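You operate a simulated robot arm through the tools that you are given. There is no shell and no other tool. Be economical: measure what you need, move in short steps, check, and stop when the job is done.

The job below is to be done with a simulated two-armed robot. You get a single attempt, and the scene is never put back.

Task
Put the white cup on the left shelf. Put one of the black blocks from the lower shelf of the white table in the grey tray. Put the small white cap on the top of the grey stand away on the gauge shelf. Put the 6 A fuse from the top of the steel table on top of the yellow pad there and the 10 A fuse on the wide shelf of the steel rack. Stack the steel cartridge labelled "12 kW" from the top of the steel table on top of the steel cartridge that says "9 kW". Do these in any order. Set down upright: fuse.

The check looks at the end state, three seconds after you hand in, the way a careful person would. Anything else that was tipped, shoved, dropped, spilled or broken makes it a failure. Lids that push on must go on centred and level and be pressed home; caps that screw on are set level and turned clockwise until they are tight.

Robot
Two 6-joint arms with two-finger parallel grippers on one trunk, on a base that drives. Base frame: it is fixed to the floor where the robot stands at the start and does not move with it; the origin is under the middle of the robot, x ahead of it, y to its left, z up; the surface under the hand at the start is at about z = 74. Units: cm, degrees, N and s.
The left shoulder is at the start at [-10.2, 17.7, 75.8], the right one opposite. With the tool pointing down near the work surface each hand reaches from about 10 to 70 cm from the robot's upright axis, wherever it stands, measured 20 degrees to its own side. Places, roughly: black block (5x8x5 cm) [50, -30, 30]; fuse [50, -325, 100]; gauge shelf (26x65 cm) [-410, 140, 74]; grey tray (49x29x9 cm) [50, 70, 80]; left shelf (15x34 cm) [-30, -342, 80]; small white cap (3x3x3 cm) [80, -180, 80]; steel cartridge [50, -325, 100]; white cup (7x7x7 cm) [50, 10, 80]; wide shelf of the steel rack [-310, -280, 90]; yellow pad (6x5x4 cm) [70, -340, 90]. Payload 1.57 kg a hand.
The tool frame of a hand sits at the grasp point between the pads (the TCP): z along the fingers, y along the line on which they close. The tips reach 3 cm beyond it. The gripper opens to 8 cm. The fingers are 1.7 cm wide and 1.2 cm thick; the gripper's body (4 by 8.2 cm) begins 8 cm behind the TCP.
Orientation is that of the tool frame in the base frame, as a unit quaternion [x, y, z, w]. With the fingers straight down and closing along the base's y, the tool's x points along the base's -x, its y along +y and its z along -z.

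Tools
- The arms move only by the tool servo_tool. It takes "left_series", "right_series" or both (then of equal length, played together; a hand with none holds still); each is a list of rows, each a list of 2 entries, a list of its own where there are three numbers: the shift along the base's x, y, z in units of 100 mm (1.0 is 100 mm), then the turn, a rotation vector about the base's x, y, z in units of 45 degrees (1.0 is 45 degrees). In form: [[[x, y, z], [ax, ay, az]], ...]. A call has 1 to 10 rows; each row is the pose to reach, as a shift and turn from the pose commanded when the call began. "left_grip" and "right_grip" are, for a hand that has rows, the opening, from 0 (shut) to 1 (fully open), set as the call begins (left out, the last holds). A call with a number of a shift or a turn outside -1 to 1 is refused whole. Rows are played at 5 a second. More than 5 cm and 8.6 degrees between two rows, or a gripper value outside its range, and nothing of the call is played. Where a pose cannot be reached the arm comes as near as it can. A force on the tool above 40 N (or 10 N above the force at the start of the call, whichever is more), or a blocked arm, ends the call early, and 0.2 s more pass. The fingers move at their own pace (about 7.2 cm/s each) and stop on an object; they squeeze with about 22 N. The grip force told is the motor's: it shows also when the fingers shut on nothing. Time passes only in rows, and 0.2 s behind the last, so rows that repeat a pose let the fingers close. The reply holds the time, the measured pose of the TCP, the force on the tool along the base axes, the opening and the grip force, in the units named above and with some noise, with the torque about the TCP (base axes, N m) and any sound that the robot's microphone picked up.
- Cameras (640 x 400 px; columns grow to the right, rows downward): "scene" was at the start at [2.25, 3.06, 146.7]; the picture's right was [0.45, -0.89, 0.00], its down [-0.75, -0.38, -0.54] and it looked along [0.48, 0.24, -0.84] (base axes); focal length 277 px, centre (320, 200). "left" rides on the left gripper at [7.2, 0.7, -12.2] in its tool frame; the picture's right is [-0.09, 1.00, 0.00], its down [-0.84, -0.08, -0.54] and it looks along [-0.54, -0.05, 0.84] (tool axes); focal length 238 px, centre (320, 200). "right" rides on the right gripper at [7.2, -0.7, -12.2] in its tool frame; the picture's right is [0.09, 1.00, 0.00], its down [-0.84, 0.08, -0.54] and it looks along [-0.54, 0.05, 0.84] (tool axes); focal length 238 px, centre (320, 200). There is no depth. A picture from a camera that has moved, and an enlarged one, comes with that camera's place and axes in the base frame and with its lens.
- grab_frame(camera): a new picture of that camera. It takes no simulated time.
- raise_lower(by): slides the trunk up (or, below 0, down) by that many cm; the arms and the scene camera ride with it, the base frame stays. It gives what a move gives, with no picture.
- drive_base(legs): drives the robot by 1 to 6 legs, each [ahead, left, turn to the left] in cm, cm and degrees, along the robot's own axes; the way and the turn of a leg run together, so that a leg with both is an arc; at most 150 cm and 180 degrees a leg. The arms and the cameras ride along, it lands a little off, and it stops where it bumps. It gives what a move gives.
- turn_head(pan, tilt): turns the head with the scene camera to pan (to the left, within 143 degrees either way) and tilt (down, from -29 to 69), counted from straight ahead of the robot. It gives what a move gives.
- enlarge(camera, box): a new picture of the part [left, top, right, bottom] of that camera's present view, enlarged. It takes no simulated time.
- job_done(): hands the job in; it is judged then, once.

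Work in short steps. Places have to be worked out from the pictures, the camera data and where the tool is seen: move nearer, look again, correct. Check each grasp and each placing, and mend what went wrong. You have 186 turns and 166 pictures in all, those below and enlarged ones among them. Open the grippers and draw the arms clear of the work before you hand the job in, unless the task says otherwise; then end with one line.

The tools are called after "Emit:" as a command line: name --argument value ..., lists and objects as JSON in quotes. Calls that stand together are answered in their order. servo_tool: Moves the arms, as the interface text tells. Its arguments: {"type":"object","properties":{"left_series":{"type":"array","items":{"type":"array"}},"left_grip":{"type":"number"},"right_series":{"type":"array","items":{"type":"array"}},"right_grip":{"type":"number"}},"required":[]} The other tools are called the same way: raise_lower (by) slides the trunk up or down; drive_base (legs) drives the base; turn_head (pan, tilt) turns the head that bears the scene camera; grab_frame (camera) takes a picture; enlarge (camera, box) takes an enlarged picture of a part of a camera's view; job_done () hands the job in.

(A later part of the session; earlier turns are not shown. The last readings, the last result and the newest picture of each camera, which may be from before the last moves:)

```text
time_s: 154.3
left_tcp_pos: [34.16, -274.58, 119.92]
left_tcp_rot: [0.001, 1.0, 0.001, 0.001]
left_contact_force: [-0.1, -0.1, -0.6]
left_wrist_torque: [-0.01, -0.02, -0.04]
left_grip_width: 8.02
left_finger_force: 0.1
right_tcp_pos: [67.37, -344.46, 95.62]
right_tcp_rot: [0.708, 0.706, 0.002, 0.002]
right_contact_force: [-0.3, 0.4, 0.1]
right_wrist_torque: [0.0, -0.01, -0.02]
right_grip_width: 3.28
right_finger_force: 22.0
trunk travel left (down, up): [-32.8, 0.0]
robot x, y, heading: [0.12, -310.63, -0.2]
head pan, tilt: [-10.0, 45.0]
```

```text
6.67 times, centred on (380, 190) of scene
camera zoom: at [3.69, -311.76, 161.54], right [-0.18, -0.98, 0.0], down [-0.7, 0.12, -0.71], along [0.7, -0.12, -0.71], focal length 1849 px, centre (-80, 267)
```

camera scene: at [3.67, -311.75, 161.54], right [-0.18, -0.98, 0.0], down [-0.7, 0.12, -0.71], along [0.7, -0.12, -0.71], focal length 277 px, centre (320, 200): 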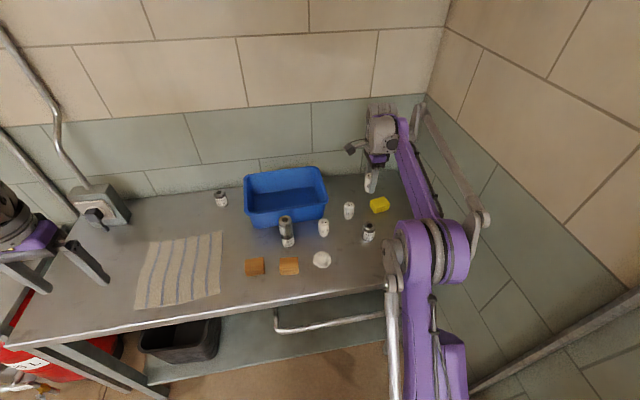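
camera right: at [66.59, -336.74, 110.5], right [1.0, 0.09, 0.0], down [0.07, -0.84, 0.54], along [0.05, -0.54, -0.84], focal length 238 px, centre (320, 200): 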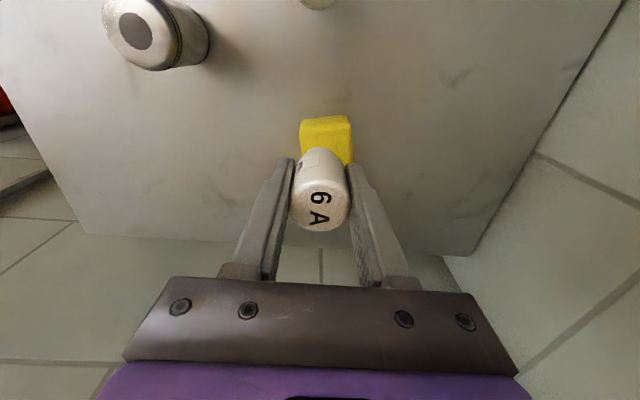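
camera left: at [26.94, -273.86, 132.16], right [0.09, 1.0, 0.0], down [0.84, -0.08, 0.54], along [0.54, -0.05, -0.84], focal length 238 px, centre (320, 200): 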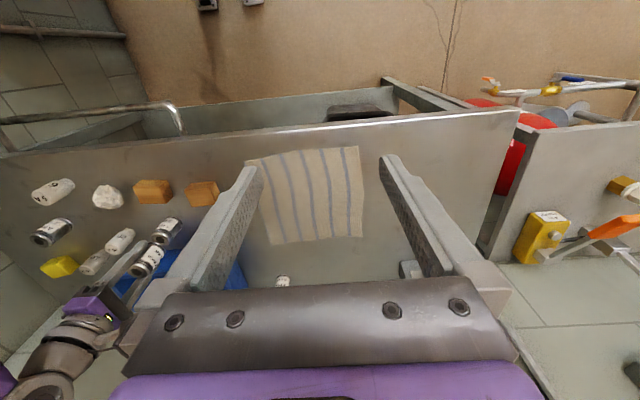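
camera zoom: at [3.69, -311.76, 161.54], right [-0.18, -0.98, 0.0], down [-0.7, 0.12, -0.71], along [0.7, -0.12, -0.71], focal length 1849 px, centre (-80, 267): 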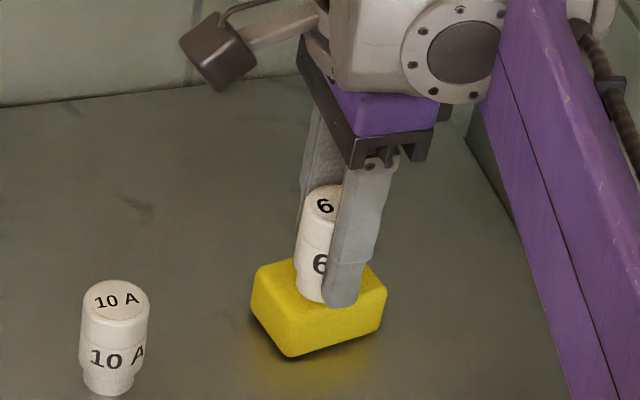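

Emit:
servo_tool --right_series '[[[0.02, 0, -0.02], [0, 0, 0]], [[0.02, 0, -0.03], [0, 0, 0]], [[0.02, 0, -0.04], [0, 0, 0]], [[0.02, 0, -0.05], [0, 0, 0]]]'

```text
time_s: 155.3
left_tcp_pos: [34.26, -274.48, 119.9]
left_tcp_rot: [0.001, 1.0, 0.0, 0.0]
left_contact_force: [0.5, 0.0, 1.1]
left_wrist_torque: [0.02, 0.0, 0.02]
left_grip_width: 8.02
left_finger_force: 0.0
right_tcp_pos: [67.59, -344.45, 95.35]
right_tcp_rot: [0.708, 0.706, 0.002, 0.003]
right_contact_force: [2.5, -1.9, 11.8]
right_wrist_torque: [-0.03, -0.08, -0.04]
right_grip_width: 3.31
right_finger_force: 22.4
trunk travel left (down, up): [-32.8, 0.0]
robot x, y, heading: [0.06, -310.16, -0.2]
head pan, tilt: [-10.0, 45.0]
```

Contact. Ease, release, and lift.

Emit:
servo_tool --right_series '[[[0, 0, 0.015], [0, 0, 0]], [[0, 0, 0.015], [0, 0, 0]]]'

Emit:
servo_tool --right_series '[[[0, 0, 0], [0, 0, 0]], [[0, 0, 0], [0, 0, 0]], [[0, 0, 0.3], [0, 0, 0]], [[0, 0, 0.6], [0, 0, 0]], [[0, 0, 0.95], [0, 0, 0]]]' --right_grip 0.7

Emit:
enlarge --camera "scene" --box '[340, 160, 420, 220]'

Emit:
grab_frame --camera "right"

```text
time_s: 155.9
left_tcp_pos: [34.02, -274.46, 119.88]
left_tcp_rot: [0.001, 1.0, 0.0, 0.0]
left_contact_force: [-0.7, -0.4, 0.1]
left_wrist_torque: [-0.03, -0.02, 0.01]
left_grip_width: 7.99
left_finger_force: 0.0
right_tcp_pos: [67.54, -344.42, 95.41]
right_tcp_rot: [0.709, 0.705, 0.002, 0.001]
right_contact_force: [0.6, -0.1, 6.0]
right_wrist_torque: [0.01, 0.01, 0.02]
right_grip_width: 3.3
right_finger_force: 22.2
trunk travel left (down, up): [-32.8, 0.0]
robot x, y, heading: [0.02, -310.09, -0.2]
head pan, tilt: [-10.0, 45.0]
```

```text
time_s: 157.1
left_tcp_pos: [34.2, -274.45, 119.88]
left_tcp_rot: [0.001, 1.0, 0.0, 0.0]
left_contact_force: [-0.1, -0.4, -0.3]
left_wrist_torque: [0.01, 0.02, 0.02]
left_grip_width: 8.0
left_finger_force: 0.0
right_tcp_pos: [67.47, -344.59, 104.97]
right_tcp_rot: [0.708, 0.706, 0.001, 0.003]
right_contact_force: [0.4, 0.9, 0.6]
right_wrist_torque: [0.01, -0.01, -0.04]
right_grip_width: 5.58
right_finger_force: 0.1
trunk travel left (down, up): [-32.8, 0.0]
robot x, y, heading: [-0.05, -310.47, -0.1]
head pan, tilt: [-10.0, 45.0]
```

```text
6.67 times, centred on (380, 190) of scene
camera zoom: at [3.68, -311.74, 161.54], right [-0.18, -0.98, 0.0], down [-0.7, 0.12, -0.71], along [0.7, -0.12, -0.71], focal length 1849 px, centre (-80, 267)
```

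zoom: 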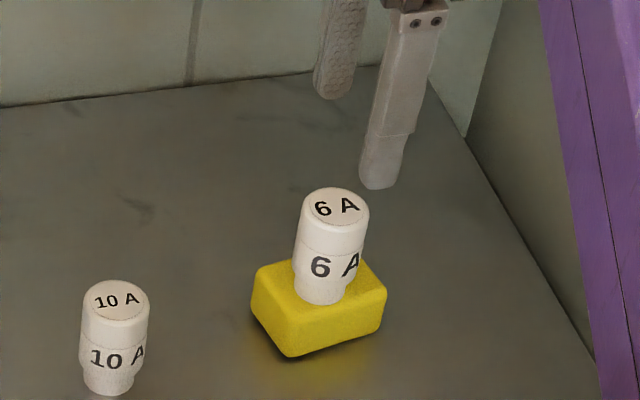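

```text
84 pictures are left
camera right: at [66.82, -337.39, 116.87], right [1.0, 0.09, 0.0], down [0.07, -0.84, 0.54], along [0.05, -0.54, -0.84], focal length 238 px, centre (320, 200)
```

right: 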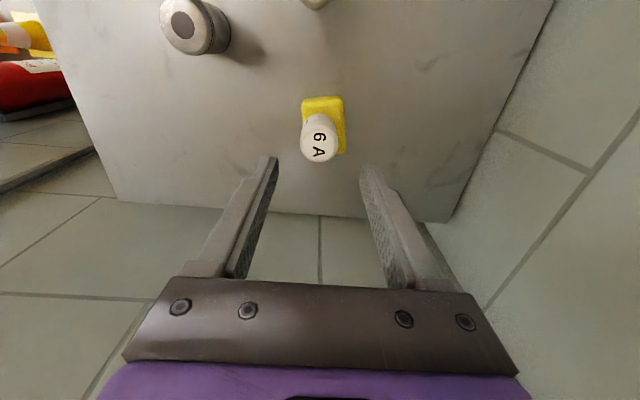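

6 A stands on the pad. Now go to the 10 A fuse near (66.5,−333).

Emit:
servo_tool --right_series '[[[0, 0.4, 0.1], [0, 0, 0]], [[0, 0.8, 0.1], [0, 0, 0]], [[0, 1.0, 0.1], [0, 0, 0]], [[0, 1.0, 0.1], [0, 0, 0]]]'

Emit:
grab_frame --camera "right"

```text
time_s: 158.1
left_tcp_pos: [34.09, -274.45, 119.82]
left_tcp_rot: [0.001, 1.0, 0.0, 0.001]
left_contact_force: [-0.7, -0.1, 0.0]
left_wrist_torque: [-0.02, 0.02, -0.02]
left_grip_width: 7.99
left_finger_force: 0.1
right_tcp_pos: [67.57, -334.49, 105.93]
right_tcp_rot: [0.708, 0.706, 0.002, 0.002]
right_contact_force: [-0.6, 0.2, 0.3]
right_wrist_torque: [0.01, 0.0, -0.01]
right_grip_width: 5.58
right_finger_force: 0.1
trunk travel left (down, up): [-32.8, 0.0]
robot x, y, heading: [0.08, -309.9, -0.1]
head pan, tilt: [-10.0, 45.0]
```

```text
83 pictures are left
camera right: at [66.79, -327.3, 117.85], right [1.0, 0.09, 0.0], down [0.07, -0.84, 0.54], along [0.05, -0.54, -0.84], focal length 238 px, centre (320, 200)
```

right: 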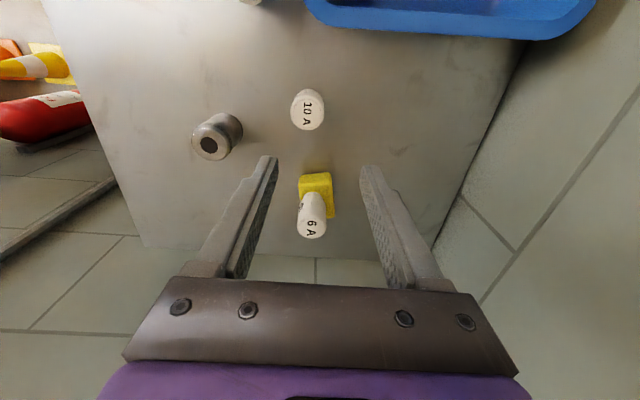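

Emit:
servo_tool --right_series '[[[-0.13, 0.14, -0.1], [0, 0, 0]], [[-0.13, 0.14, -0.5], [0, 0, 0]], [[-0.13, 0.14, -0.9], [0, 0, 0]], [[-0.13, 0.14, -0.9], [0, 0, 0]]]'

Emit:
grab_frame --camera "right"

```text
time_s: 159.1
left_tcp_pos: [34.06, -274.51, 119.91]
left_tcp_rot: [0.001, 1.0, 0.0, 0.0]
left_contact_force: [0.3, 0.6, -1.5]
left_wrist_torque: [-0.02, -0.02, -0.04]
left_grip_width: 7.97
left_finger_force: 0.2
right_tcp_pos: [66.23, -333.14, 96.89]
right_tcp_rot: [0.709, 0.705, 0.002, 0.002]
right_contact_force: [0.4, 0.0, -0.6]
right_wrist_torque: [0.0, 0.02, 0.0]
right_grip_width: 5.61
right_finger_force: 0.0
trunk travel left (down, up): [-32.8, 0.0]
robot x, y, heading: [0.09, -310.01, -0.1]
head pan, tilt: [-10.0, 45.0]
```

```text
82 pictures are left
camera right: at [65.48, -325.94, 108.74], right [1.0, 0.09, 0.0], down [0.07, -0.84, 0.54], along [0.05, -0.54, -0.84], focal length 238 px, centre (320, 200)
```

right: 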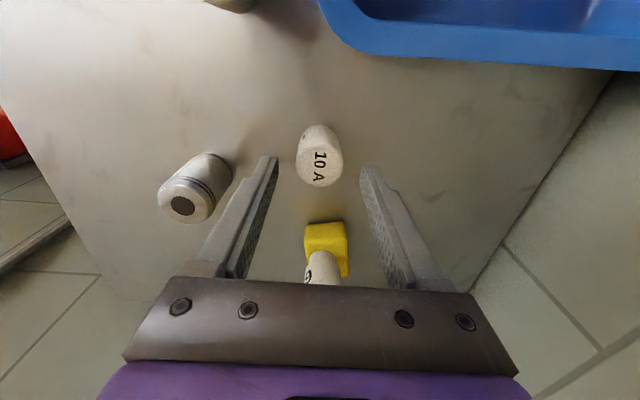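

Emit:
servo_tool --right_series '[[[-0.01, 0.02, -0.25], [0, 0, 0]], [[-0.01, 0.02, -0.48], [0, 0, 0]], [[-0.01, 0.02, -0.48], [0, 0, 0]]]'

Emit:
servo_tool --right_series '[[[0, 0, 0], [0, 0, 0]], [[0, 0, 0], [0, 0, 0]], [[0, 0, 0], [0, 0, 0]], [[0, 0, 0], [0, 0, 0]]]' --right_grip 0

Emit:
servo_tool --right_series '[[[0, 0, 0.4], [0, 0, 0]], [[0, 0, 0.8], [0, 0, 0]], [[0, 0, 1.0], [0, 0, 0]]]'

Emit:
servo_tool --right_series '[[[0, 0, 0.4], [0, 0, 0]], [[-0.3, 0, 0.6], [0, 0, 0]], [[-0.7, 0.1, 0.6], [0, 0, 0]], [[-1, 0.1, 0.6], [0, 0, 0]]]'

Emit:
grab_frame --camera "scene"

```text
time_s: 159.9
left_tcp_pos: [34.11, -274.52, 119.91]
left_tcp_rot: [0.001, 1.0, 0.0, 0.0]
left_contact_force: [-0.3, -0.5, -0.1]
left_wrist_torque: [0.01, 0.01, 0.02]
left_grip_width: 7.99
left_finger_force: 0.1
right_tcp_pos: [66.18, -332.93, 92.06]
right_tcp_rot: [0.708, 0.706, 0.001, 0.002]
right_contact_force: [-0.2, 0.0, 0.4]
right_wrist_torque: [0.02, -0.01, 0.01]
right_grip_width: 5.62
right_finger_force: 0.0
trunk travel left (down, up): [-32.8, 0.0]
robot x, y, heading: [0.13, -310.4, -0.0]
head pan, tilt: [-10.0, 45.0]
```

```text
time_s: 160.9
left_tcp_pos: [34.07, -274.57, 119.82]
left_tcp_rot: [0.001, 1.0, 0.001, -0.001]
left_contact_force: [0.5, 0.0, 0.1]
left_wrist_torque: [-0.01, 0.01, -0.01]
left_grip_width: 8.0
left_finger_force: 0.1
right_tcp_pos: [66.27, -332.96, 92.11]
right_tcp_rot: [0.709, 0.705, 0.003, 0.001]
right_contact_force: [-0.2, 1.6, 0.2]
right_wrist_torque: [0.0, -0.02, 0.01]
right_grip_width: 3.31
right_finger_force: 22.0
trunk travel left (down, up): [-32.8, 0.0]
robot x, y, heading: [0.21, -310.44, 0.2]
head pan, tilt: [-10.0, 45.0]
```

```text
time_s: 161.7
left_tcp_pos: [34.15, -274.47, 119.76]
left_tcp_rot: [0.001, 1.0, 0.0, 0.0]
left_contact_force: [-1.0, 0.5, -0.3]
left_wrist_torque: [0.0, 0.03, -0.01]
left_grip_width: 8.0
left_finger_force: 0.0
right_tcp_pos: [66.37, -332.9, 102.06]
right_tcp_rot: [0.709, 0.706, 0.002, 0.002]
right_contact_force: [-0.3, -0.3, 0.0]
right_wrist_torque: [0.03, 0.01, 0.0]
right_grip_width: 3.31
right_finger_force: 22.4
trunk travel left (down, up): [-32.8, 0.0]
robot x, y, heading: [0.09, -310.24, -0.0]
head pan, tilt: [-10.0, 45.0]
```

```text
time_s: 162.7
left_tcp_pos: [34.07, -274.57, 119.97]
left_tcp_rot: [0.001, 1.0, -0.001, 0.0]
left_contact_force: [0.4, -0.5, 0.2]
left_wrist_torque: [-0.02, 0.0, 0.02]
left_grip_width: 7.99
left_finger_force: 0.1
right_tcp_pos: [56.21, -331.9, 108.16]
right_tcp_rot: [0.708, 0.706, 0.002, 0.002]
right_contact_force: [-0.1, 0.6, -0.5]
right_wrist_torque: [-0.01, 0.02, 0.04]
right_grip_width: 3.29
right_finger_force: 21.7
trunk travel left (down, up): [-32.8, 0.0]
robot x, y, heading: [0.15, -310.32, -0.3]
head pan, tilt: [-10.0, 45.0]
```

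```text
81 pictures are left
camera scene: at [3.59, -311.76, 161.54], right [-0.18, -0.98, 0.0], down [-0.7, 0.12, -0.71], along [0.7, -0.12, -0.71], focal length 277 px, centre (320, 200)
```

scene: 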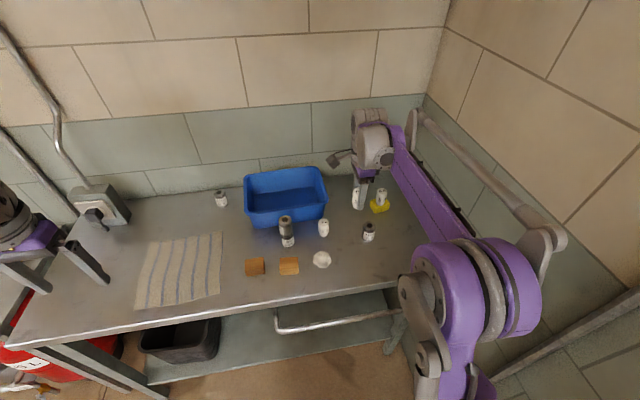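

10 A is held. Retract the right hand towards the body, back off from the table, and head to the grey stand for the cap.

Emit:
servo_tool --right_series '[[[-0.4, 0, 0.1], [0, 0, 0]], [[-0.8, 0, 0.1], [0, 0, 0]], [[-1, 0, 0.1], [0, 0, 0]]]'

Emit:
servo_tool --right_series '[[[-0.4, 0, 0], [0, 0, 0]], [[-0.7, 0.3, 0], [0, 0, 0]], [[-0.9, 0.6, 0], [0, 0, 0]]]'

Emit:
drive_base --legs '[[-10, 20, 0], [-30, 20, 0], [0, 60, 0]]'

Emit:
turn_head --pan 15 --tilt 35

Emit:
grab_frame --camera "scene"

```text
time_s: 163.5
left_tcp_pos: [34.09, -274.45, 119.81]
left_tcp_rot: [0.002, 1.0, 0.001, 0.0]
left_contact_force: [1.0, 0.3, -0.1]
left_wrist_torque: [-0.01, -0.05, 0.01]
left_grip_width: 7.98
left_finger_force: 0.1
right_tcp_pos: [46.21, -331.99, 109.08]
right_tcp_rot: [0.709, 0.705, 0.001, 0.003]
right_contact_force: [0.3, 0.7, -0.7]
right_wrist_torque: [0.0, 0.0, 0.05]
right_grip_width: 3.31
right_finger_force: 21.8
trunk travel left (down, up): [-32.8, 0.0]
robot x, y, heading: [0.11, -310.24, -0.1]
head pan, tilt: [-10.0, 45.0]
```

```text
time_s: 164.3
left_tcp_pos: [34.14, -274.49, 119.89]
left_tcp_rot: [0.001, 1.0, 0.0, 0.0]
left_contact_force: [-0.5, -0.6, -0.5]
left_wrist_torque: [0.0, 0.0, -0.01]
left_grip_width: 7.99
left_finger_force: 0.1
right_tcp_pos: [37.17, -325.9, 108.93]
right_tcp_rot: [0.709, 0.706, 0.002, 0.002]
right_contact_force: [0.1, 0.1, -1.0]
right_wrist_torque: [0.01, -0.01, -0.03]
right_grip_width: 3.3
right_finger_force: 22.2
trunk travel left (down, up): [-32.8, 0.0]
robot x, y, heading: [0.15, -310.47, -0.1]
head pan, tilt: [-10.0, 45.0]
```

```text
time_s: 174.0
left_tcp_pos: [-5.12, -174.3, 119.87]
left_tcp_rot: [0.003, 1.0, 0.001, 0.0]
left_contact_force: [-0.2, 0.7, 0.1]
left_wrist_torque: [-0.03, 0.02, 0.03]
left_grip_width: 8.01
left_finger_force: 0.0
right_tcp_pos: [-2.24, -225.75, 108.92]
right_tcp_rot: [0.71, 0.704, 0.002, 0.002]
right_contact_force: [-0.1, 0.8, -1.1]
right_wrist_torque: [0.0, 0.0, -0.02]
right_grip_width: 3.3
right_finger_force: 22.0
trunk travel left (down, up): [-32.8, 0.0]
robot x, y, heading: [-39.61, -210.15, -0.4]
head pan, tilt: [-10.0, 45.0]
```

```text
time_s: 174.9
left_tcp_pos: [-4.98, -174.24, 119.84]
left_tcp_rot: [0.003, 1.0, 0.0, 0.0]
left_contact_force: [1.4, 0.7, -0.8]
left_wrist_torque: [-0.02, -0.01, -0.02]
left_grip_width: 8.0
left_finger_force: 0.0
right_tcp_pos: [-2.24, -225.84, 108.84]
right_tcp_rot: [0.71, 0.704, 0.001, 0.002]
right_contact_force: [0.2, -0.3, -1.3]
right_wrist_torque: [-0.04, -0.02, 0.02]
right_grip_width: 3.32
right_finger_force: 22.2
trunk travel left (down, up): [-32.8, 0.0]
robot x, y, heading: [-39.48, -210.26, -0.3]
head pan, tilt: [15.0, 35.0]
```

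```text
80 pictures are left
camera scene: at [-35.12, -207.81, 163.02], right [0.25, -0.97, 0.0], down [-0.56, -0.14, -0.82], along [0.79, 0.21, -0.57], focal length 277 px, centre (320, 200)
```

scene: 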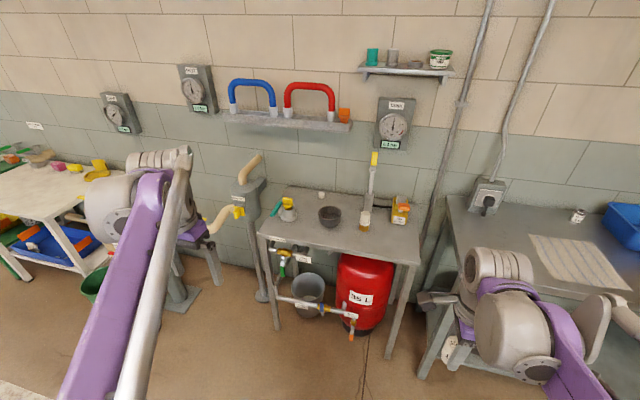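

Triangulated: cap at about (80.7,−177,83), with a wall shelf overhead at z≈118. I'll tilt the left hand 45° and extend it, then drive in to look.

Emit:
servo_tool --left_series '[[[0.1, 0, -0.15], [0, -0.17, 0]], [[0.2, 0, -0.3], [0, -0.34, 0]], [[0.4, 0, -0.45], [0, -0.51, 0]], [[0.6, 0, -0.6], [0, -0.68, 0]], [[0.8, 0, -0.7], [0, -0.85, 0]], [[1.0, 0, -0.8], [0, -1.0, 0]], [[1.0, 0, -0.8], [0, -1.0, 0]]]'

Emit:
servo_tool --left_series '[[[0.4, 0, 0], [0, 0, 0]], [[0.8, 0, 0], [0, 0, 0]], [[1.0, 0, -0.2], [0, 0, 0]], [[1.0, 0, -0.5], [0, 0, 0]]]'

Emit:
drive_base --legs '[[35, -3, 0.4]]'

Emit:
grab_frame --camera "left"

Emit:
grab_frame --camera "scene"

```text
time_s: 176.5
left_tcp_pos: [4.96, -174.48, 111.87]
left_tcp_rot: [0.003, 0.923, 0.002, 0.384]
left_contact_force: [0.0, 0.2, 0.1]
left_wrist_torque: [0.0, -0.02, -0.03]
left_grip_width: 7.99
left_finger_force: 0.0
right_tcp_pos: [-2.23, -225.87, 108.9]
right_tcp_rot: [0.71, 0.704, 0.003, 0.003]
right_contact_force: [0.3, -0.7, -1.0]
right_wrist_torque: [-0.01, -0.01, -0.03]
right_grip_width: 3.31
right_finger_force: 21.9
trunk travel left (down, up): [-32.8, 0.0]
robot x, y, heading: [-39.4, -209.42, -0.0]
head pan, tilt: [15.0, 35.0]
```

```text
time_s: 177.5
left_tcp_pos: [15.02, -174.49, 106.89]
left_tcp_rot: [0.004, 0.924, 0.001, 0.383]
left_contact_force: [-0.1, -0.5, -0.8]
left_wrist_torque: [0.03, -0.02, 0.0]
left_grip_width: 8.02
left_finger_force: 0.0
right_tcp_pos: [-2.15, -225.72, 108.97]
right_tcp_rot: [0.71, 0.704, 0.001, 0.002]
right_contact_force: [-0.4, -0.9, -1.0]
right_wrist_torque: [-0.01, 0.0, 0.02]
right_grip_width: 3.32
right_finger_force: 21.5
trunk travel left (down, up): [-32.8, 0.0]
robot x, y, heading: [-39.23, -210.02, -0.3]
head pan, tilt: [15.0, 35.0]
```

```text
time_s: 179.8
left_tcp_pos: [49.55, -176.94, 106.89]
left_tcp_rot: [-0.003, 0.924, 0.004, 0.382]
left_contact_force: [0.5, -0.2, 0.1]
left_wrist_torque: [-0.02, -0.02, 0.0]
left_grip_width: 7.97
left_finger_force: 0.1
right_tcp_pos: [32.9, -228.5, 108.87]
right_tcp_rot: [0.707, 0.707, 0.001, 0.001]
right_contact_force: [-0.5, 0.1, -0.4]
right_wrist_torque: [0.0, 0.0, -0.01]
right_grip_width: 3.29
right_finger_force: 22.1
trunk travel left (down, up): [-32.8, 0.0]
robot x, y, heading: [-4.41, -213.1, -0.1]
head pan, tilt: [15.0, 35.0]
```

```text
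79 pictures are left
camera left: at [35.79, -176.42, 110.49], right [0.06, 1.0, 0.07], down [0.21, -0.08, 0.97], along [0.98, -0.04, -0.21], focal length 238 px, centre (320, 200)
```

left: 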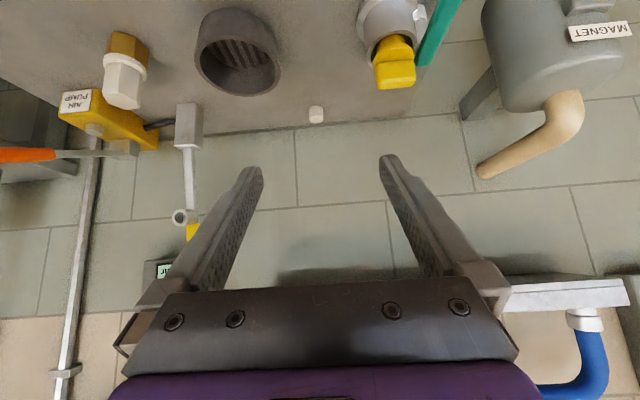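

```text
78 pictures are left
camera scene: at [-0.24, -210.8, 163.01], right [0.26, -0.96, 0.0], down [-0.55, -0.15, -0.82], along [0.79, 0.21, -0.57], focal length 277 px, centre (320, 200)
```

scene: 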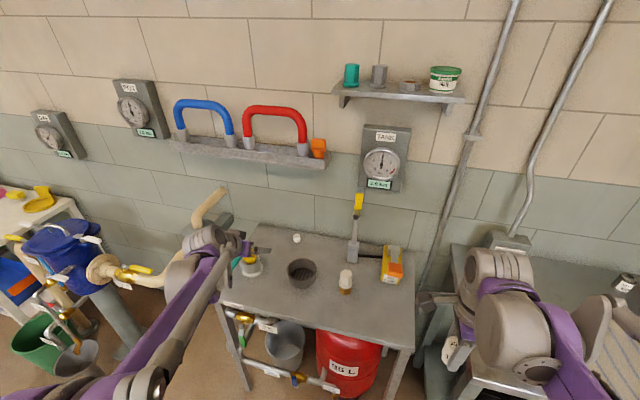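

Emit:
servo_tool --left_series '[[[0.3, -0.03, -0.3], [0, 0, 0]], [[0.6, -0.06, -0.6], [0, 0, 0]], [[1.0, -0.06, -0.8], [0, 0, 0]], [[1.0, -0.06, -0.8], [0, 0, 0]]]'

Emit:
drive_base --legs '[[9, 0, 0]]'

Emit:
grab_frame --camera "left"

```text
time_s: 180.8
left_tcp_pos: [59.53, -177.69, 99.0]
left_tcp_rot: [-0.001, 0.924, 0.003, 0.383]
left_contact_force: [0.7, -0.1, -0.4]
left_wrist_torque: [0.01, -0.03, 0.02]
left_grip_width: 8.0
left_finger_force: 0.0
right_tcp_pos: [32.92, -228.55, 108.89]
right_tcp_rot: [0.706, 0.708, 0.001, 0.003]
right_contact_force: [0.5, 0.2, -1.1]
right_wrist_torque: [0.0, -0.02, 0.0]
right_grip_width: 3.33
right_finger_force: 21.8
trunk travel left (down, up): [-32.8, 0.0]
robot x, y, heading: [-4.32, -213.04, 0.3]
head pan, tilt: [15.0, 35.0]
```

```text
time_s: 181.9
left_tcp_pos: [68.49, -177.58, 98.85]
left_tcp_rot: [-0.002, 0.924, 0.003, 0.382]
left_contact_force: [-0.3, 0.1, -0.9]
left_wrist_torque: [0.01, 0.0, 0.0]
left_grip_width: 8.0
left_finger_force: 0.2
right_tcp_pos: [41.91, -228.39, 108.9]
right_tcp_rot: [0.707, 0.707, 0.001, 0.001]
right_contact_force: [-0.1, 0.3, -0.3]
right_wrist_torque: [0.01, -0.02, 0.0]
right_grip_width: 3.34
right_finger_force: 21.9
trunk travel left (down, up): [-32.8, 0.0]
robot x, y, heading: [4.46, -212.9, 0.3]
head pan, tilt: [15.0, 35.0]
```

```text
77 pictures are left
camera left: at [54.75, -176.95, 102.54], right [0.06, 1.0, 0.07], down [0.21, -0.08, 0.97], along [0.98, -0.04, -0.21], focal length 238 px, centre (320, 200)
```

left: 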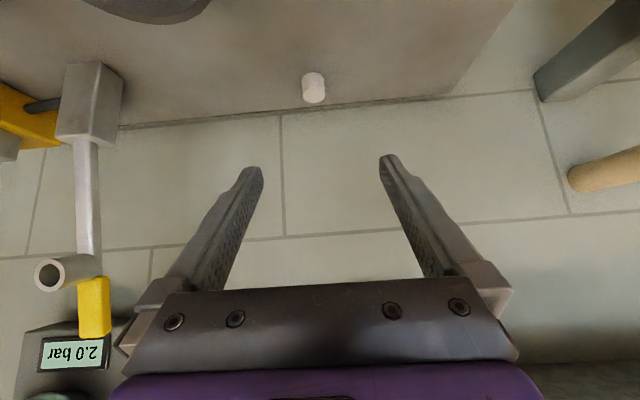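

Emit:
servo_tool --left_series '[[[0.2, -0.01, -0.3], [0, 0, 0]], [[0.35, -0.01, -0.65], [0, 0, 0]], [[0.5, -0.01, -1.0], [0, 0, 0]], [[0.5, -0.01, -1.0], [0, 0, 0]]]' --left_grip 0.7

Emit:
grab_frame --camera "left"

```text
time_s: 182.9
left_tcp_pos: [73.54, -177.76, 88.98]
left_tcp_rot: [-0.001, 0.924, 0.003, 0.383]
left_contact_force: [0.4, -0.6, -0.9]
left_wrist_torque: [0.02, 0.0, -0.01]
left_grip_width: 5.6
left_finger_force: 0.1
right_tcp_pos: [41.81, -228.47, 109.01]
right_tcp_rot: [0.706, 0.708, 0.002, 0.002]
right_contact_force: [-0.3, -0.4, 0.2]
right_wrist_torque: [0.01, -0.03, -0.01]
right_grip_width: 3.29
right_finger_force: 22.0
trunk travel left (down, up): [-32.8, 0.0]
robot x, y, heading: [4.82, -212.95, 0.1]
head pan, tilt: [15.0, 35.0]
```

```text
76 pictures are left
camera left: at [59.77, -177.08, 92.65], right [0.06, 1.0, 0.07], down [0.21, -0.08, 0.97], along [0.98, -0.04, -0.21], focal length 238 px, centre (320, 200)
```

left: 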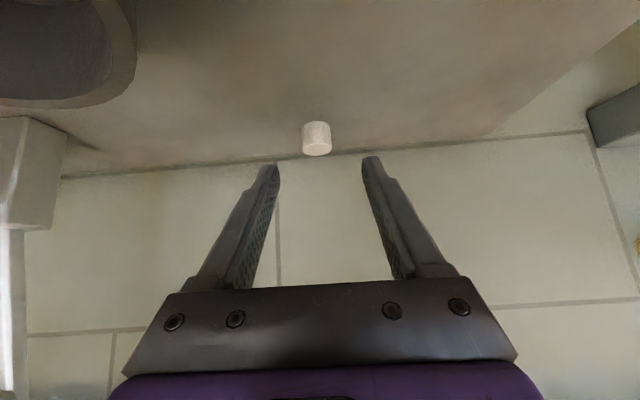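

Emit:
servo_tool --left_series '[[[0.2, 0, -0.2], [0, 0, 0]], [[0.4, 0, -0.36], [0, 0, 0]], [[0.58, 0, -0.47], [0, 0, 0]], [[0.58, 0, -0.47], [0, 0, 0]]]'

Emit:
grab_frame --camera "left"

```text
time_s: 183.9
left_tcp_pos: [79.37, -177.59, 84.35]
left_tcp_rot: [-0.002, 0.924, 0.003, 0.383]
left_contact_force: [-0.2, -0.7, -0.2]
left_wrist_torque: [0.0, -0.01, -0.03]
left_grip_width: 5.64
left_finger_force: 0.0
right_tcp_pos: [41.93, -228.4, 108.94]
right_tcp_rot: [0.706, 0.708, 0.002, 0.002]
right_contact_force: [-0.4, 0.0, -0.8]
right_wrist_torque: [0.02, 0.0, 0.0]
right_grip_width: 3.3
right_finger_force: 21.8
trunk travel left (down, up): [-32.8, 0.0]
robot x, y, heading: [4.79, -212.96, 0.6]
head pan, tilt: [15.0, 35.0]
```

```text
75 pictures are left
camera left: at [65.64, -177.06, 87.93], right [0.06, 1.0, 0.07], down [0.21, -0.08, 0.97], along [0.98, -0.04, -0.21], focal length 238 px, centre (320, 200)
```

left: 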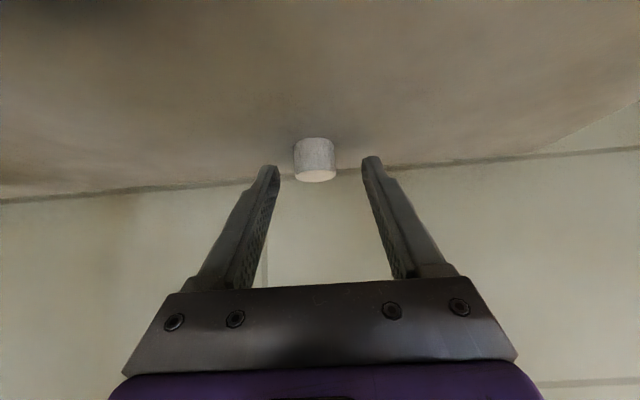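

Refined with the closer view: cap centre ≈(82.8,−177.9,81.1). Advance and lower slightly.

Emit:
servo_tool --left_series '[[[0.1, -0.02, -0.06], [0, 0, 0]], [[0.19, -0.02, -0.12], [0, 0, 0]], [[0.19, -0.02, -0.17], [0, 0, 0]], [[0.19, -0.02, -0.17], [0, 0, 0]]]'

Emit:
grab_frame --camera "left"

```text
time_s: 184.9
left_tcp_pos: [81.26, -177.67, 82.78]
left_tcp_rot: [-0.002, 0.924, 0.003, 0.383]
left_contact_force: [2.4, 0.3, 8.9]
left_wrist_torque: [-0.26, -0.21, 0.09]
left_grip_width: 5.54
left_finger_force: 0.1
right_tcp_pos: [41.82, -228.43, 109.02]
right_tcp_rot: [0.707, 0.708, 0.001, 0.001]
right_contact_force: [0.4, -0.2, -0.9]
right_wrist_torque: [0.02, 0.02, -0.02]
right_grip_width: 3.32
right_finger_force: 21.9
trunk travel left (down, up): [-32.8, 0.0]
robot x, y, heading: [4.19, -212.72, -0.1]
head pan, tilt: [15.0, 35.0]
```

```text
74 pictures are left
camera left: at [67.58, -177.2, 86.32], right [0.06, 1.0, 0.07], down [0.21, -0.08, 0.97], along [0.98, -0.04, -0.21], focal length 238 px, centre (320, 200)
```

left: 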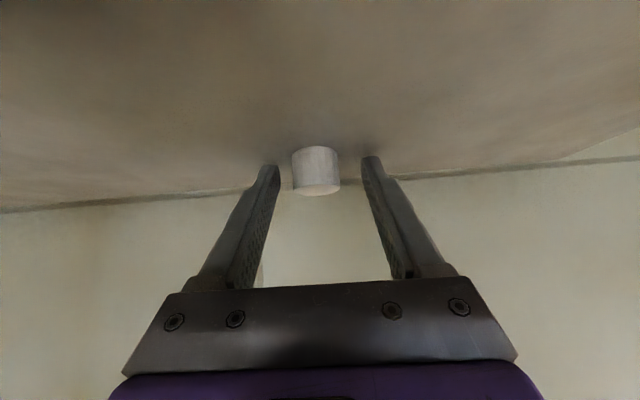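

Fingertips just touch the surface (z≈80). Raise 2 mm and close on the cap.

Emit:
servo_tool --left_series '[[[0, -0.02, 0.03], [0, 0, 0]], [[0, -0.02, 0.03], [0, 0, 0]]]'

Emit:
servo_tool --left_series '[[[0, 0, 0], [0, 0, 0]], [[0, 0, 0], [0, 0, 0]], [[0, 0, 0], [0, 0, 0]], [[0, 0, 0], [0, 0, 0]]]' --left_grip 0

Emit:
grab_frame --camera "left"

```text
time_s: 185.5
left_tcp_pos: [81.3, -177.95, 82.86]
left_tcp_rot: [-0.001, 0.924, 0.004, 0.382]
left_contact_force: [-0.1, -0.1, 0.3]
left_wrist_torque: [0.0, 0.01, -0.01]
left_grip_width: 5.6
left_finger_force: 0.0
right_tcp_pos: [41.73, -228.5, 108.89]
right_tcp_rot: [0.706, 0.708, 0.002, 0.001]
right_contact_force: [0.7, -0.5, -0.8]
right_wrist_torque: [0.0, 0.01, -0.02]
right_grip_width: 3.29
right_finger_force: 21.8
trunk travel left (down, up): [-32.8, 0.0]
robot x, y, heading: [4.72, -212.82, 0.2]
head pan, tilt: [15.0, 35.0]
```

```text
time_s: 186.5
left_tcp_pos: [81.21, -178.02, 82.85]
left_tcp_rot: [-0.001, 0.924, 0.003, 0.383]
left_contact_force: [-0.2, 0.7, 0.0]
left_wrist_torque: [0.03, -0.04, -0.01]
left_grip_width: 2.73
left_finger_force: 21.9
right_tcp_pos: [41.84, -228.54, 108.92]
right_tcp_rot: [0.707, 0.708, 0.002, 0.001]
right_contact_force: [0.1, 0.9, -1.1]
right_wrist_torque: [-0.01, 0.0, 0.03]
right_grip_width: 3.31
right_finger_force: 21.8
trunk travel left (down, up): [-32.8, 0.0]
robot x, y, heading: [4.91, -213.06, 0.2]
head pan, tilt: [15.0, 35.0]
```

```text
73 pictures are left
camera left: at [67.56, -177.41, 86.51], right [0.06, 1.0, 0.07], down [0.21, -0.08, 0.97], along [0.98, -0.04, -0.21], focal length 238 px, centre (320, 200)
```

left: 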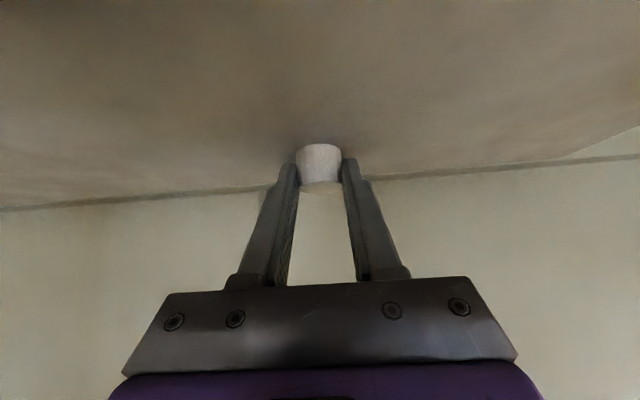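

Gripped (2.73 cm). Lift and draw back.

Emit:
servo_tool --left_series '[[[0, 0, 0.2], [0, 0, 0]], [[-0.1, 0, 0.5], [0, 0, 0]], [[-0.3, 0, 0.8], [0, 0, 0]], [[-0.6, 0, 1.0], [0, 0, 0]]]'

Emit:
servo_tool --left_series '[[[-0.2, 0, 0.4], [0, 0, 0]], [[-0.5, 0, 0.7], [0, 0, 0]], [[-0.8, 0, 0.9], [0, 0, 0]]]'

Emit:
grab_frame --camera "left"

Emit:
drive_base --legs '[[-60, 0, 0]]'

Emit:
turn_head --pan 140 --tilt 15

Emit:
grab_frame --camera "scene"

Emit:
turn_head --pan -140 --tilt 15

Emit:
grab_frame --camera "scene"

```text
time_s: 187.5
left_tcp_pos: [75.15, -178.08, 93.08]
left_tcp_rot: [-0.003, 0.924, 0.004, 0.382]
left_contact_force: [0.2, 0.4, 0.1]
left_wrist_torque: [-0.02, 0.01, -0.02]
left_grip_width: 2.72
left_finger_force: 22.5
right_tcp_pos: [41.78, -228.47, 108.91]
right_tcp_rot: [0.706, 0.708, 0.002, 0.002]
right_contact_force: [-0.4, -0.4, -1.9]
right_wrist_torque: [-0.01, -0.02, 0.01]
right_grip_width: 3.27
right_finger_force: 22.4
trunk travel left (down, up): [-32.8, 0.0]
robot x, y, heading: [4.82, -212.97, 0.2]
head pan, tilt: [15.0, 35.0]
```

```text
time_s: 188.3
left_tcp_pos: [67.11, -178.0, 101.9]
left_tcp_rot: [-0.003, 0.924, 0.005, 0.383]
left_contact_force: [-0.1, 0.1, 0.4]
left_wrist_torque: [-0.04, -0.01, -0.03]
left_grip_width: 2.73
left_finger_force: 21.7
right_tcp_pos: [41.84, -228.44, 108.97]
right_tcp_rot: [0.706, 0.708, 0.002, 0.002]
right_contact_force: [-0.1, -0.3, -0.6]
right_wrist_torque: [-0.02, -0.01, 0.0]
right_grip_width: 3.29
right_finger_force: 21.7
trunk travel left (down, up): [-32.8, 0.0]
robot x, y, heading: [4.68, -213.22, 0.3]
head pan, tilt: [15.0, 35.0]
```

```text
72 pictures are left
camera left: at [53.46, -177.42, 105.59], right [0.06, 1.0, 0.07], down [0.21, -0.08, 0.97], along [0.98, -0.04, -0.21], focal length 238 px, centre (320, 200)
```

left: 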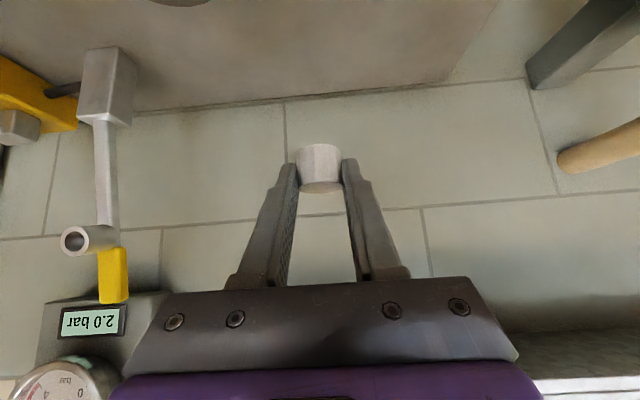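

```text
time_s: 191.6
left_tcp_pos: [8.42, -178.11, 101.99]
left_tcp_rot: [-0.002, 0.924, 0.003, 0.383]
left_contact_force: [-0.1, -0.5, -0.4]
left_wrist_torque: [-0.03, -0.02, 0.0]
left_grip_width: 2.76
left_finger_force: 22.1
right_tcp_pos: [-16.87, -228.75, 109.06]
right_tcp_rot: [0.707, 0.707, 0.002, 0.002]
right_contact_force: [-1.4, 0.1, 0.1]
right_wrist_torque: [0.01, 0.01, -0.01]
right_grip_width: 3.27
right_finger_force: 22.0
trunk travel left (down, up): [-32.8, 0.0]
robot x, y, heading: [-54.29, -213.38, 0.3]
head pan, tilt: [15.0, 35.0]
```

```text
time_s: 193.7
left_tcp_pos: [8.47, -178.17, 101.93]
left_tcp_rot: [-0.002, 0.924, 0.004, 0.383]
left_contact_force: [-0.3, 0.1, -0.4]
left_wrist_torque: [0.01, 0.0, 0.02]
left_grip_width: 2.73
left_finger_force: 22.1
right_tcp_pos: [-16.97, -228.63, 109.01]
right_tcp_rot: [0.706, 0.708, 0.003, 0.002]
right_contact_force: [-0.8, 0.5, -0.8]
right_wrist_torque: [-0.03, -0.02, 0.03]
right_grip_width: 3.32
right_finger_force: 21.6
trunk travel left (down, up): [-32.8, 0.0]
robot x, y, heading: [-53.81, -213.21, 0.2]
head pan, tilt: [140.0, 15.0]
```

```text
71 pictures are left
camera scene: at [-65.77, -207.33, 166.22], right [0.64, 0.77, 0.0], down [0.2, -0.17, -0.97], along [-0.74, 0.62, -0.26], focal length 277 px, centre (320, 200)
```

scene: 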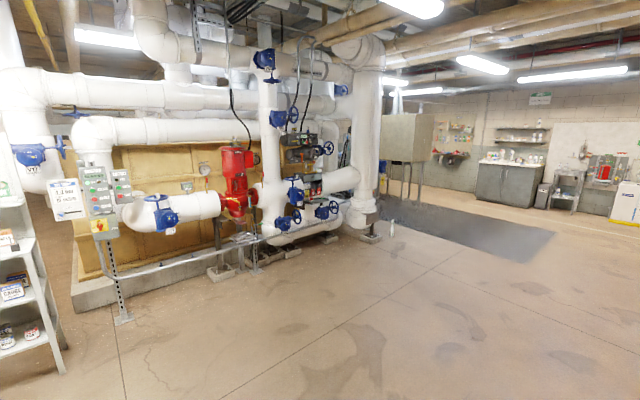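

```text
time_s: 197.5
left_tcp_pos: [8.42, -178.18, 101.98]
left_tcp_rot: [-0.002, 0.924, 0.004, 0.383]
left_contact_force: [-0.2, 0.3, 0.1]
left_wrist_torque: [0.01, -0.02, -0.02]
left_grip_width: 2.76
left_finger_force: 21.6
right_tcp_pos: [-16.9, -228.6, 108.9]
right_tcp_rot: [0.706, 0.708, 0.001, 0.002]
right_contact_force: [0.3, 0.3, -1.1]
right_wrist_torque: [0.0, 0.0, 0.0]
right_grip_width: 3.29
right_finger_force: 22.4
trunk travel left (down, up): [-32.8, 0.0]
robot x, y, heading: [-54.29, -213.81, 0.0]
head pan, tilt: [-140.0, 15.0]
```

```text
70 pictures are left
camera scene: at [-65.72, -219.34, 166.22], right [-0.65, 0.76, 0.0], down [0.2, 0.17, -0.97], along [-0.74, -0.62, -0.26], focal length 277 px, centre (320, 200)
```

scene: 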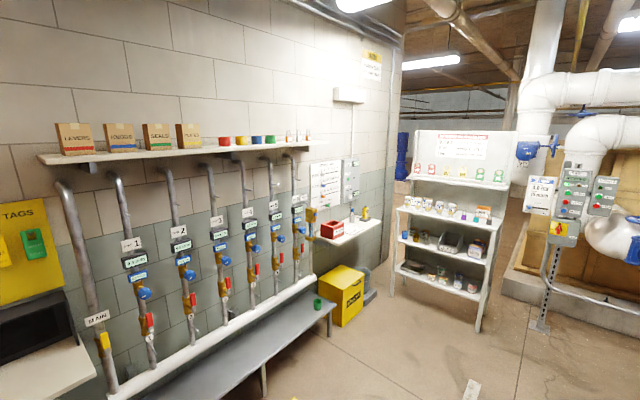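

Emit:
enlarge --camera "scene" --box '[380, 120, 540, 330]'

```text
1.90 times, centred on (460, 225) of scene
camera zoom: at [-65.72, -219.34, 166.22], right [-0.65, 0.76, 0.0], down [0.2, 0.17, -0.97], along [-0.74, -0.62, -0.26], focal length 528 px, centre (53, 152)
```

zoom: 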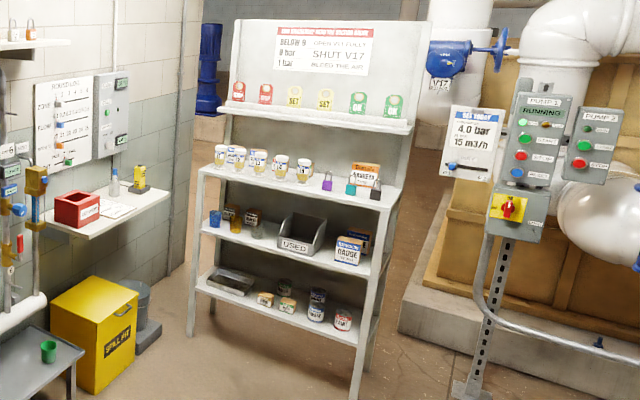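

The wide shelf (z≈90) of the rack seems to run from about (−301,−322) to (−332,−245). Turn round and drive closer.

Emit:
drive_base --legs '[[0, 0, 180], [140, 30, 0]]'

Emit:
turn_head --pan 0 --tilt 30

Emit:
grab_frame --camera "scene"

```text
time_s: 212.1
left_tcp_pos: [-254.0, -285.59, 102.01]
left_tcp_rot: [0.924, 0.018, -0.382, 0.011]
left_contact_force: [0.1, -0.1, 0.1]
left_wrist_torque: [-0.01, 0.01, -0.02]
left_grip_width: 2.74
left_finger_force: 21.9
right_tcp_pos: [-230.54, -234.34, 109.0]
right_tcp_rot: [0.719, -0.695, -0.001, 0.002]
right_contact_force: [0.1, -1.0, -0.4]
right_wrist_torque: [-0.03, -0.01, -0.01]
right_grip_width: 3.31
right_finger_force: 21.9
trunk travel left (down, up): [-32.8, 0.0]
robot x, y, heading: [-192.93, -248.24, -177.7]
head pan, tilt: [-140.0, 15.0]
```

```text
time_s: 214.3
left_tcp_pos: [-254.1, -285.59, 101.93]
left_tcp_rot: [0.924, 0.018, -0.382, 0.01]
left_contact_force: [-0.1, -0.9, 0.2]
left_wrist_torque: [-0.02, 0.01, -0.01]
left_grip_width: 2.74
left_finger_force: 22.0
right_tcp_pos: [-230.46, -234.28, 108.93]
right_tcp_rot: [0.72, -0.694, -0.002, 0.002]
right_contact_force: [0.4, -0.4, -0.7]
right_wrist_torque: [0.0, 0.0, 0.02]
right_grip_width: 3.31
right_finger_force: 21.8
trunk travel left (down, up): [-32.8, 0.0]
robot x, y, heading: [-192.61, -248.54, -177.8]
head pan, tilt: [0.0, 30.0]
```

```text
68 pictures are left
camera scene: at [-197.54, -248.63, 163.8], right [-0.04, 1.0, 0.0], down [0.5, 0.02, -0.87], along [-0.87, -0.03, -0.5], focal length 277 px, centre (320, 200)
```

scene: 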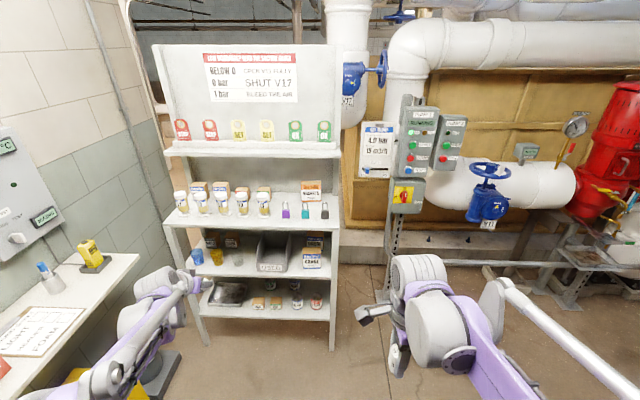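

Emit:
enlarge --camera "scene" --box '[150, 110, 360, 240]'

```text
3.05 times, centred on (255, 175) of scene
camera zoom: at [-197.54, -248.63, 163.8], right [-0.04, 1.0, 0.0], down [0.5, 0.02, -0.87], along [-0.87, -0.03, -0.5], focal length 845 px, centre (518, 276)
```

zoom: 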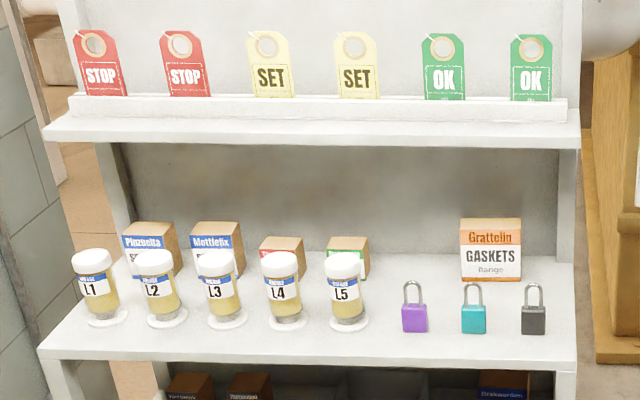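

Free spot chosen on the wide shelf: around (−312.5,−255), behind the padlocks and in front of the gasket box. I'll turn the right hand back +90°, and retract the left hand meanwhile.

Emit:
servo_tool --right_series '[[[0, 0, 0], [0, 0, 0.17]], [[0, 0, 0], [0, 0, 0.34]], [[0, -0.2, 0], [0, 0, 0.51]], [[0, -0.4, 0], [0, 0, 0.68]], [[0, -0.6, 0], [0, 0, 0.85]], [[0, -0.7, 0], [0, 0, 0.95]]]' --left_series '[[[0.2, 0, 0.1], [0, 0, 0]], [[0.4, 0, 0.2], [0, 0, 0]], [[0.6, 0, 0.3], [0, 0, 0]], [[0.8, 0, 0.4], [0, 0, 0]], [[1.0, 0, 0.5], [0, 0, 0]], [[1.0, 0, 0.5], [0, 0, 0]]]'

Emit:
servo_tool --right_series '[[[0, 0, 0], [0, 0, 0.17]], [[0, 0, 0], [0, 0, 0.34]], [[0, 0, 0], [0, 0, 0.51]], [[0, 0, 0], [0, 0, 0.68]], [[0, 0, 0], [0, 0, 0.85]], [[0, 0, 0], [0, 0, 1.0]], [[0, 0, 0], [0, 0, 1.0]]]' --left_series '[[[0.2, 0, 0.1], [0, 0, 0]], [[0.4, 0, 0.2], [0, 0, 0]], [[0.6, 0, 0.3], [0, 0, 0]], [[0.8, 0, 0.4], [0, 0, 0]], [[1.0, 0, 0.5], [0, 0, 0]], [[1.0, 0, 0.5], [0, 0, 0]], [[1.0, 0, 0.5], [0, 0, 0]]]'

Emit:
drive_base --legs '[[30, 12, -2.2]]'

Emit:
grab_frame --camera "scene"

Emit:
grab_frame --camera "right"

```text
time_s: 215.7
left_tcp_pos: [-244.13, -285.58, 106.94]
left_tcp_rot: [0.924, 0.018, -0.383, 0.01]
left_contact_force: [-0.3, 0.6, 0.3]
left_wrist_torque: [-0.03, -0.01, -0.03]
left_grip_width: 2.75
left_finger_force: 22.4
right_tcp_pos: [-230.61, -241.3, 108.96]
right_tcp_rot: [0.924, -0.383, -0.001, 0.002]
right_contact_force: [-0.7, -0.2, -1.3]
right_wrist_torque: [0.02, 0.02, 0.01]
right_grip_width: 3.28
right_finger_force: 21.5
trunk travel left (down, up): [-32.8, 0.0]
robot x, y, heading: [-192.44, -248.38, -177.8]
head pan, tilt: [0.0, 30.0]
```

```text
time_s: 217.3
left_tcp_pos: [-234.11, -285.59, 111.81]
left_tcp_rot: [0.924, 0.019, -0.383, 0.01]
left_contact_force: [0.3, -1.1, 0.2]
left_wrist_torque: [0.0, 0.02, -0.02]
left_grip_width: 2.74
left_finger_force: 22.0
right_tcp_pos: [-230.45, -241.22, 108.97]
right_tcp_rot: [1.0, 0.0, 0.001, 0.002]
right_contact_force: [0.8, 0.1, -1.4]
right_wrist_torque: [0.0, -0.01, -0.02]
right_grip_width: 3.28
right_finger_force: 22.2
trunk travel left (down, up): [-32.8, 0.0]
robot x, y, heading: [-192.98, -248.33, -177.8]
head pan, tilt: [0.0, 30.0]
```

```text
time_s: 219.4
left_tcp_pos: [-265.17, -296.44, 111.87]
left_tcp_rot: [0.924, 0.0, -0.382, 0.003]
left_contact_force: [-0.6, 0.6, 0.2]
left_wrist_torque: [-0.01, 0.0, 0.01]
left_grip_width: 2.74
left_finger_force: 21.9
right_tcp_pos: [-259.92, -252.12, 108.87]
right_tcp_rot: [1.0, -0.02, 0.0, 0.002]
right_contact_force: [0.4, 0.1, -0.7]
right_wrist_torque: [0.01, 0.0, -0.02]
right_grip_width: 3.3
right_finger_force: 21.9
trunk travel left (down, up): [-32.8, 0.0]
robot x, y, heading: [-222.77, -260.71, 179.9]
head pan, tilt: [0.0, 30.0]
```

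```text
66 pictures are left
camera scene: at [-227.21, -260.91, 163.79], right [0.0, 1.0, 0.0], down [0.5, 0.0, -0.87], along [-0.87, 0.0, -0.5], focal length 277 px, centre (320, 200)
```

scene: 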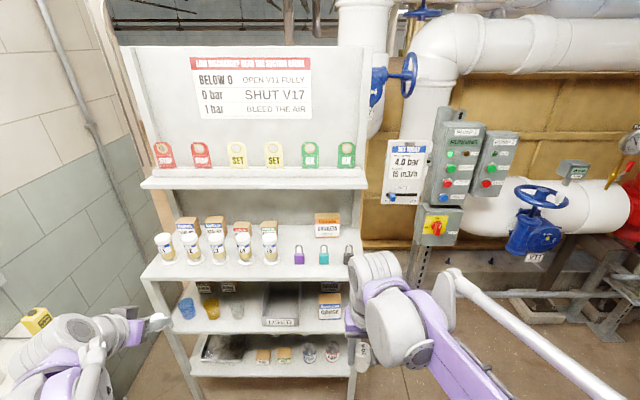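

```text
65 pictures are left
camera right: at [-252.76, -251.83, 120.89], right [0.05, -1.0, 0.0], down [-0.84, -0.04, 0.54], along [-0.54, -0.03, -0.84], focal length 238 px, centre (320, 200)
```

right: 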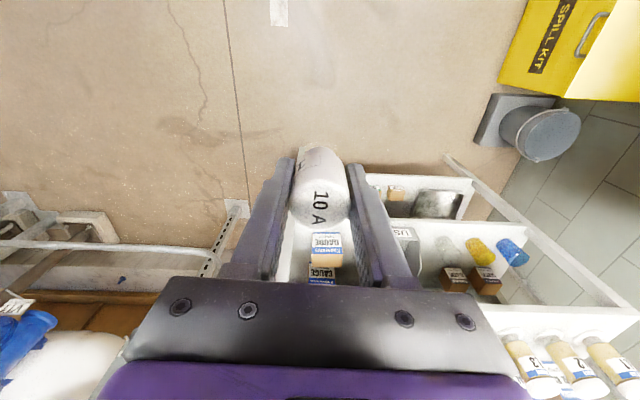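

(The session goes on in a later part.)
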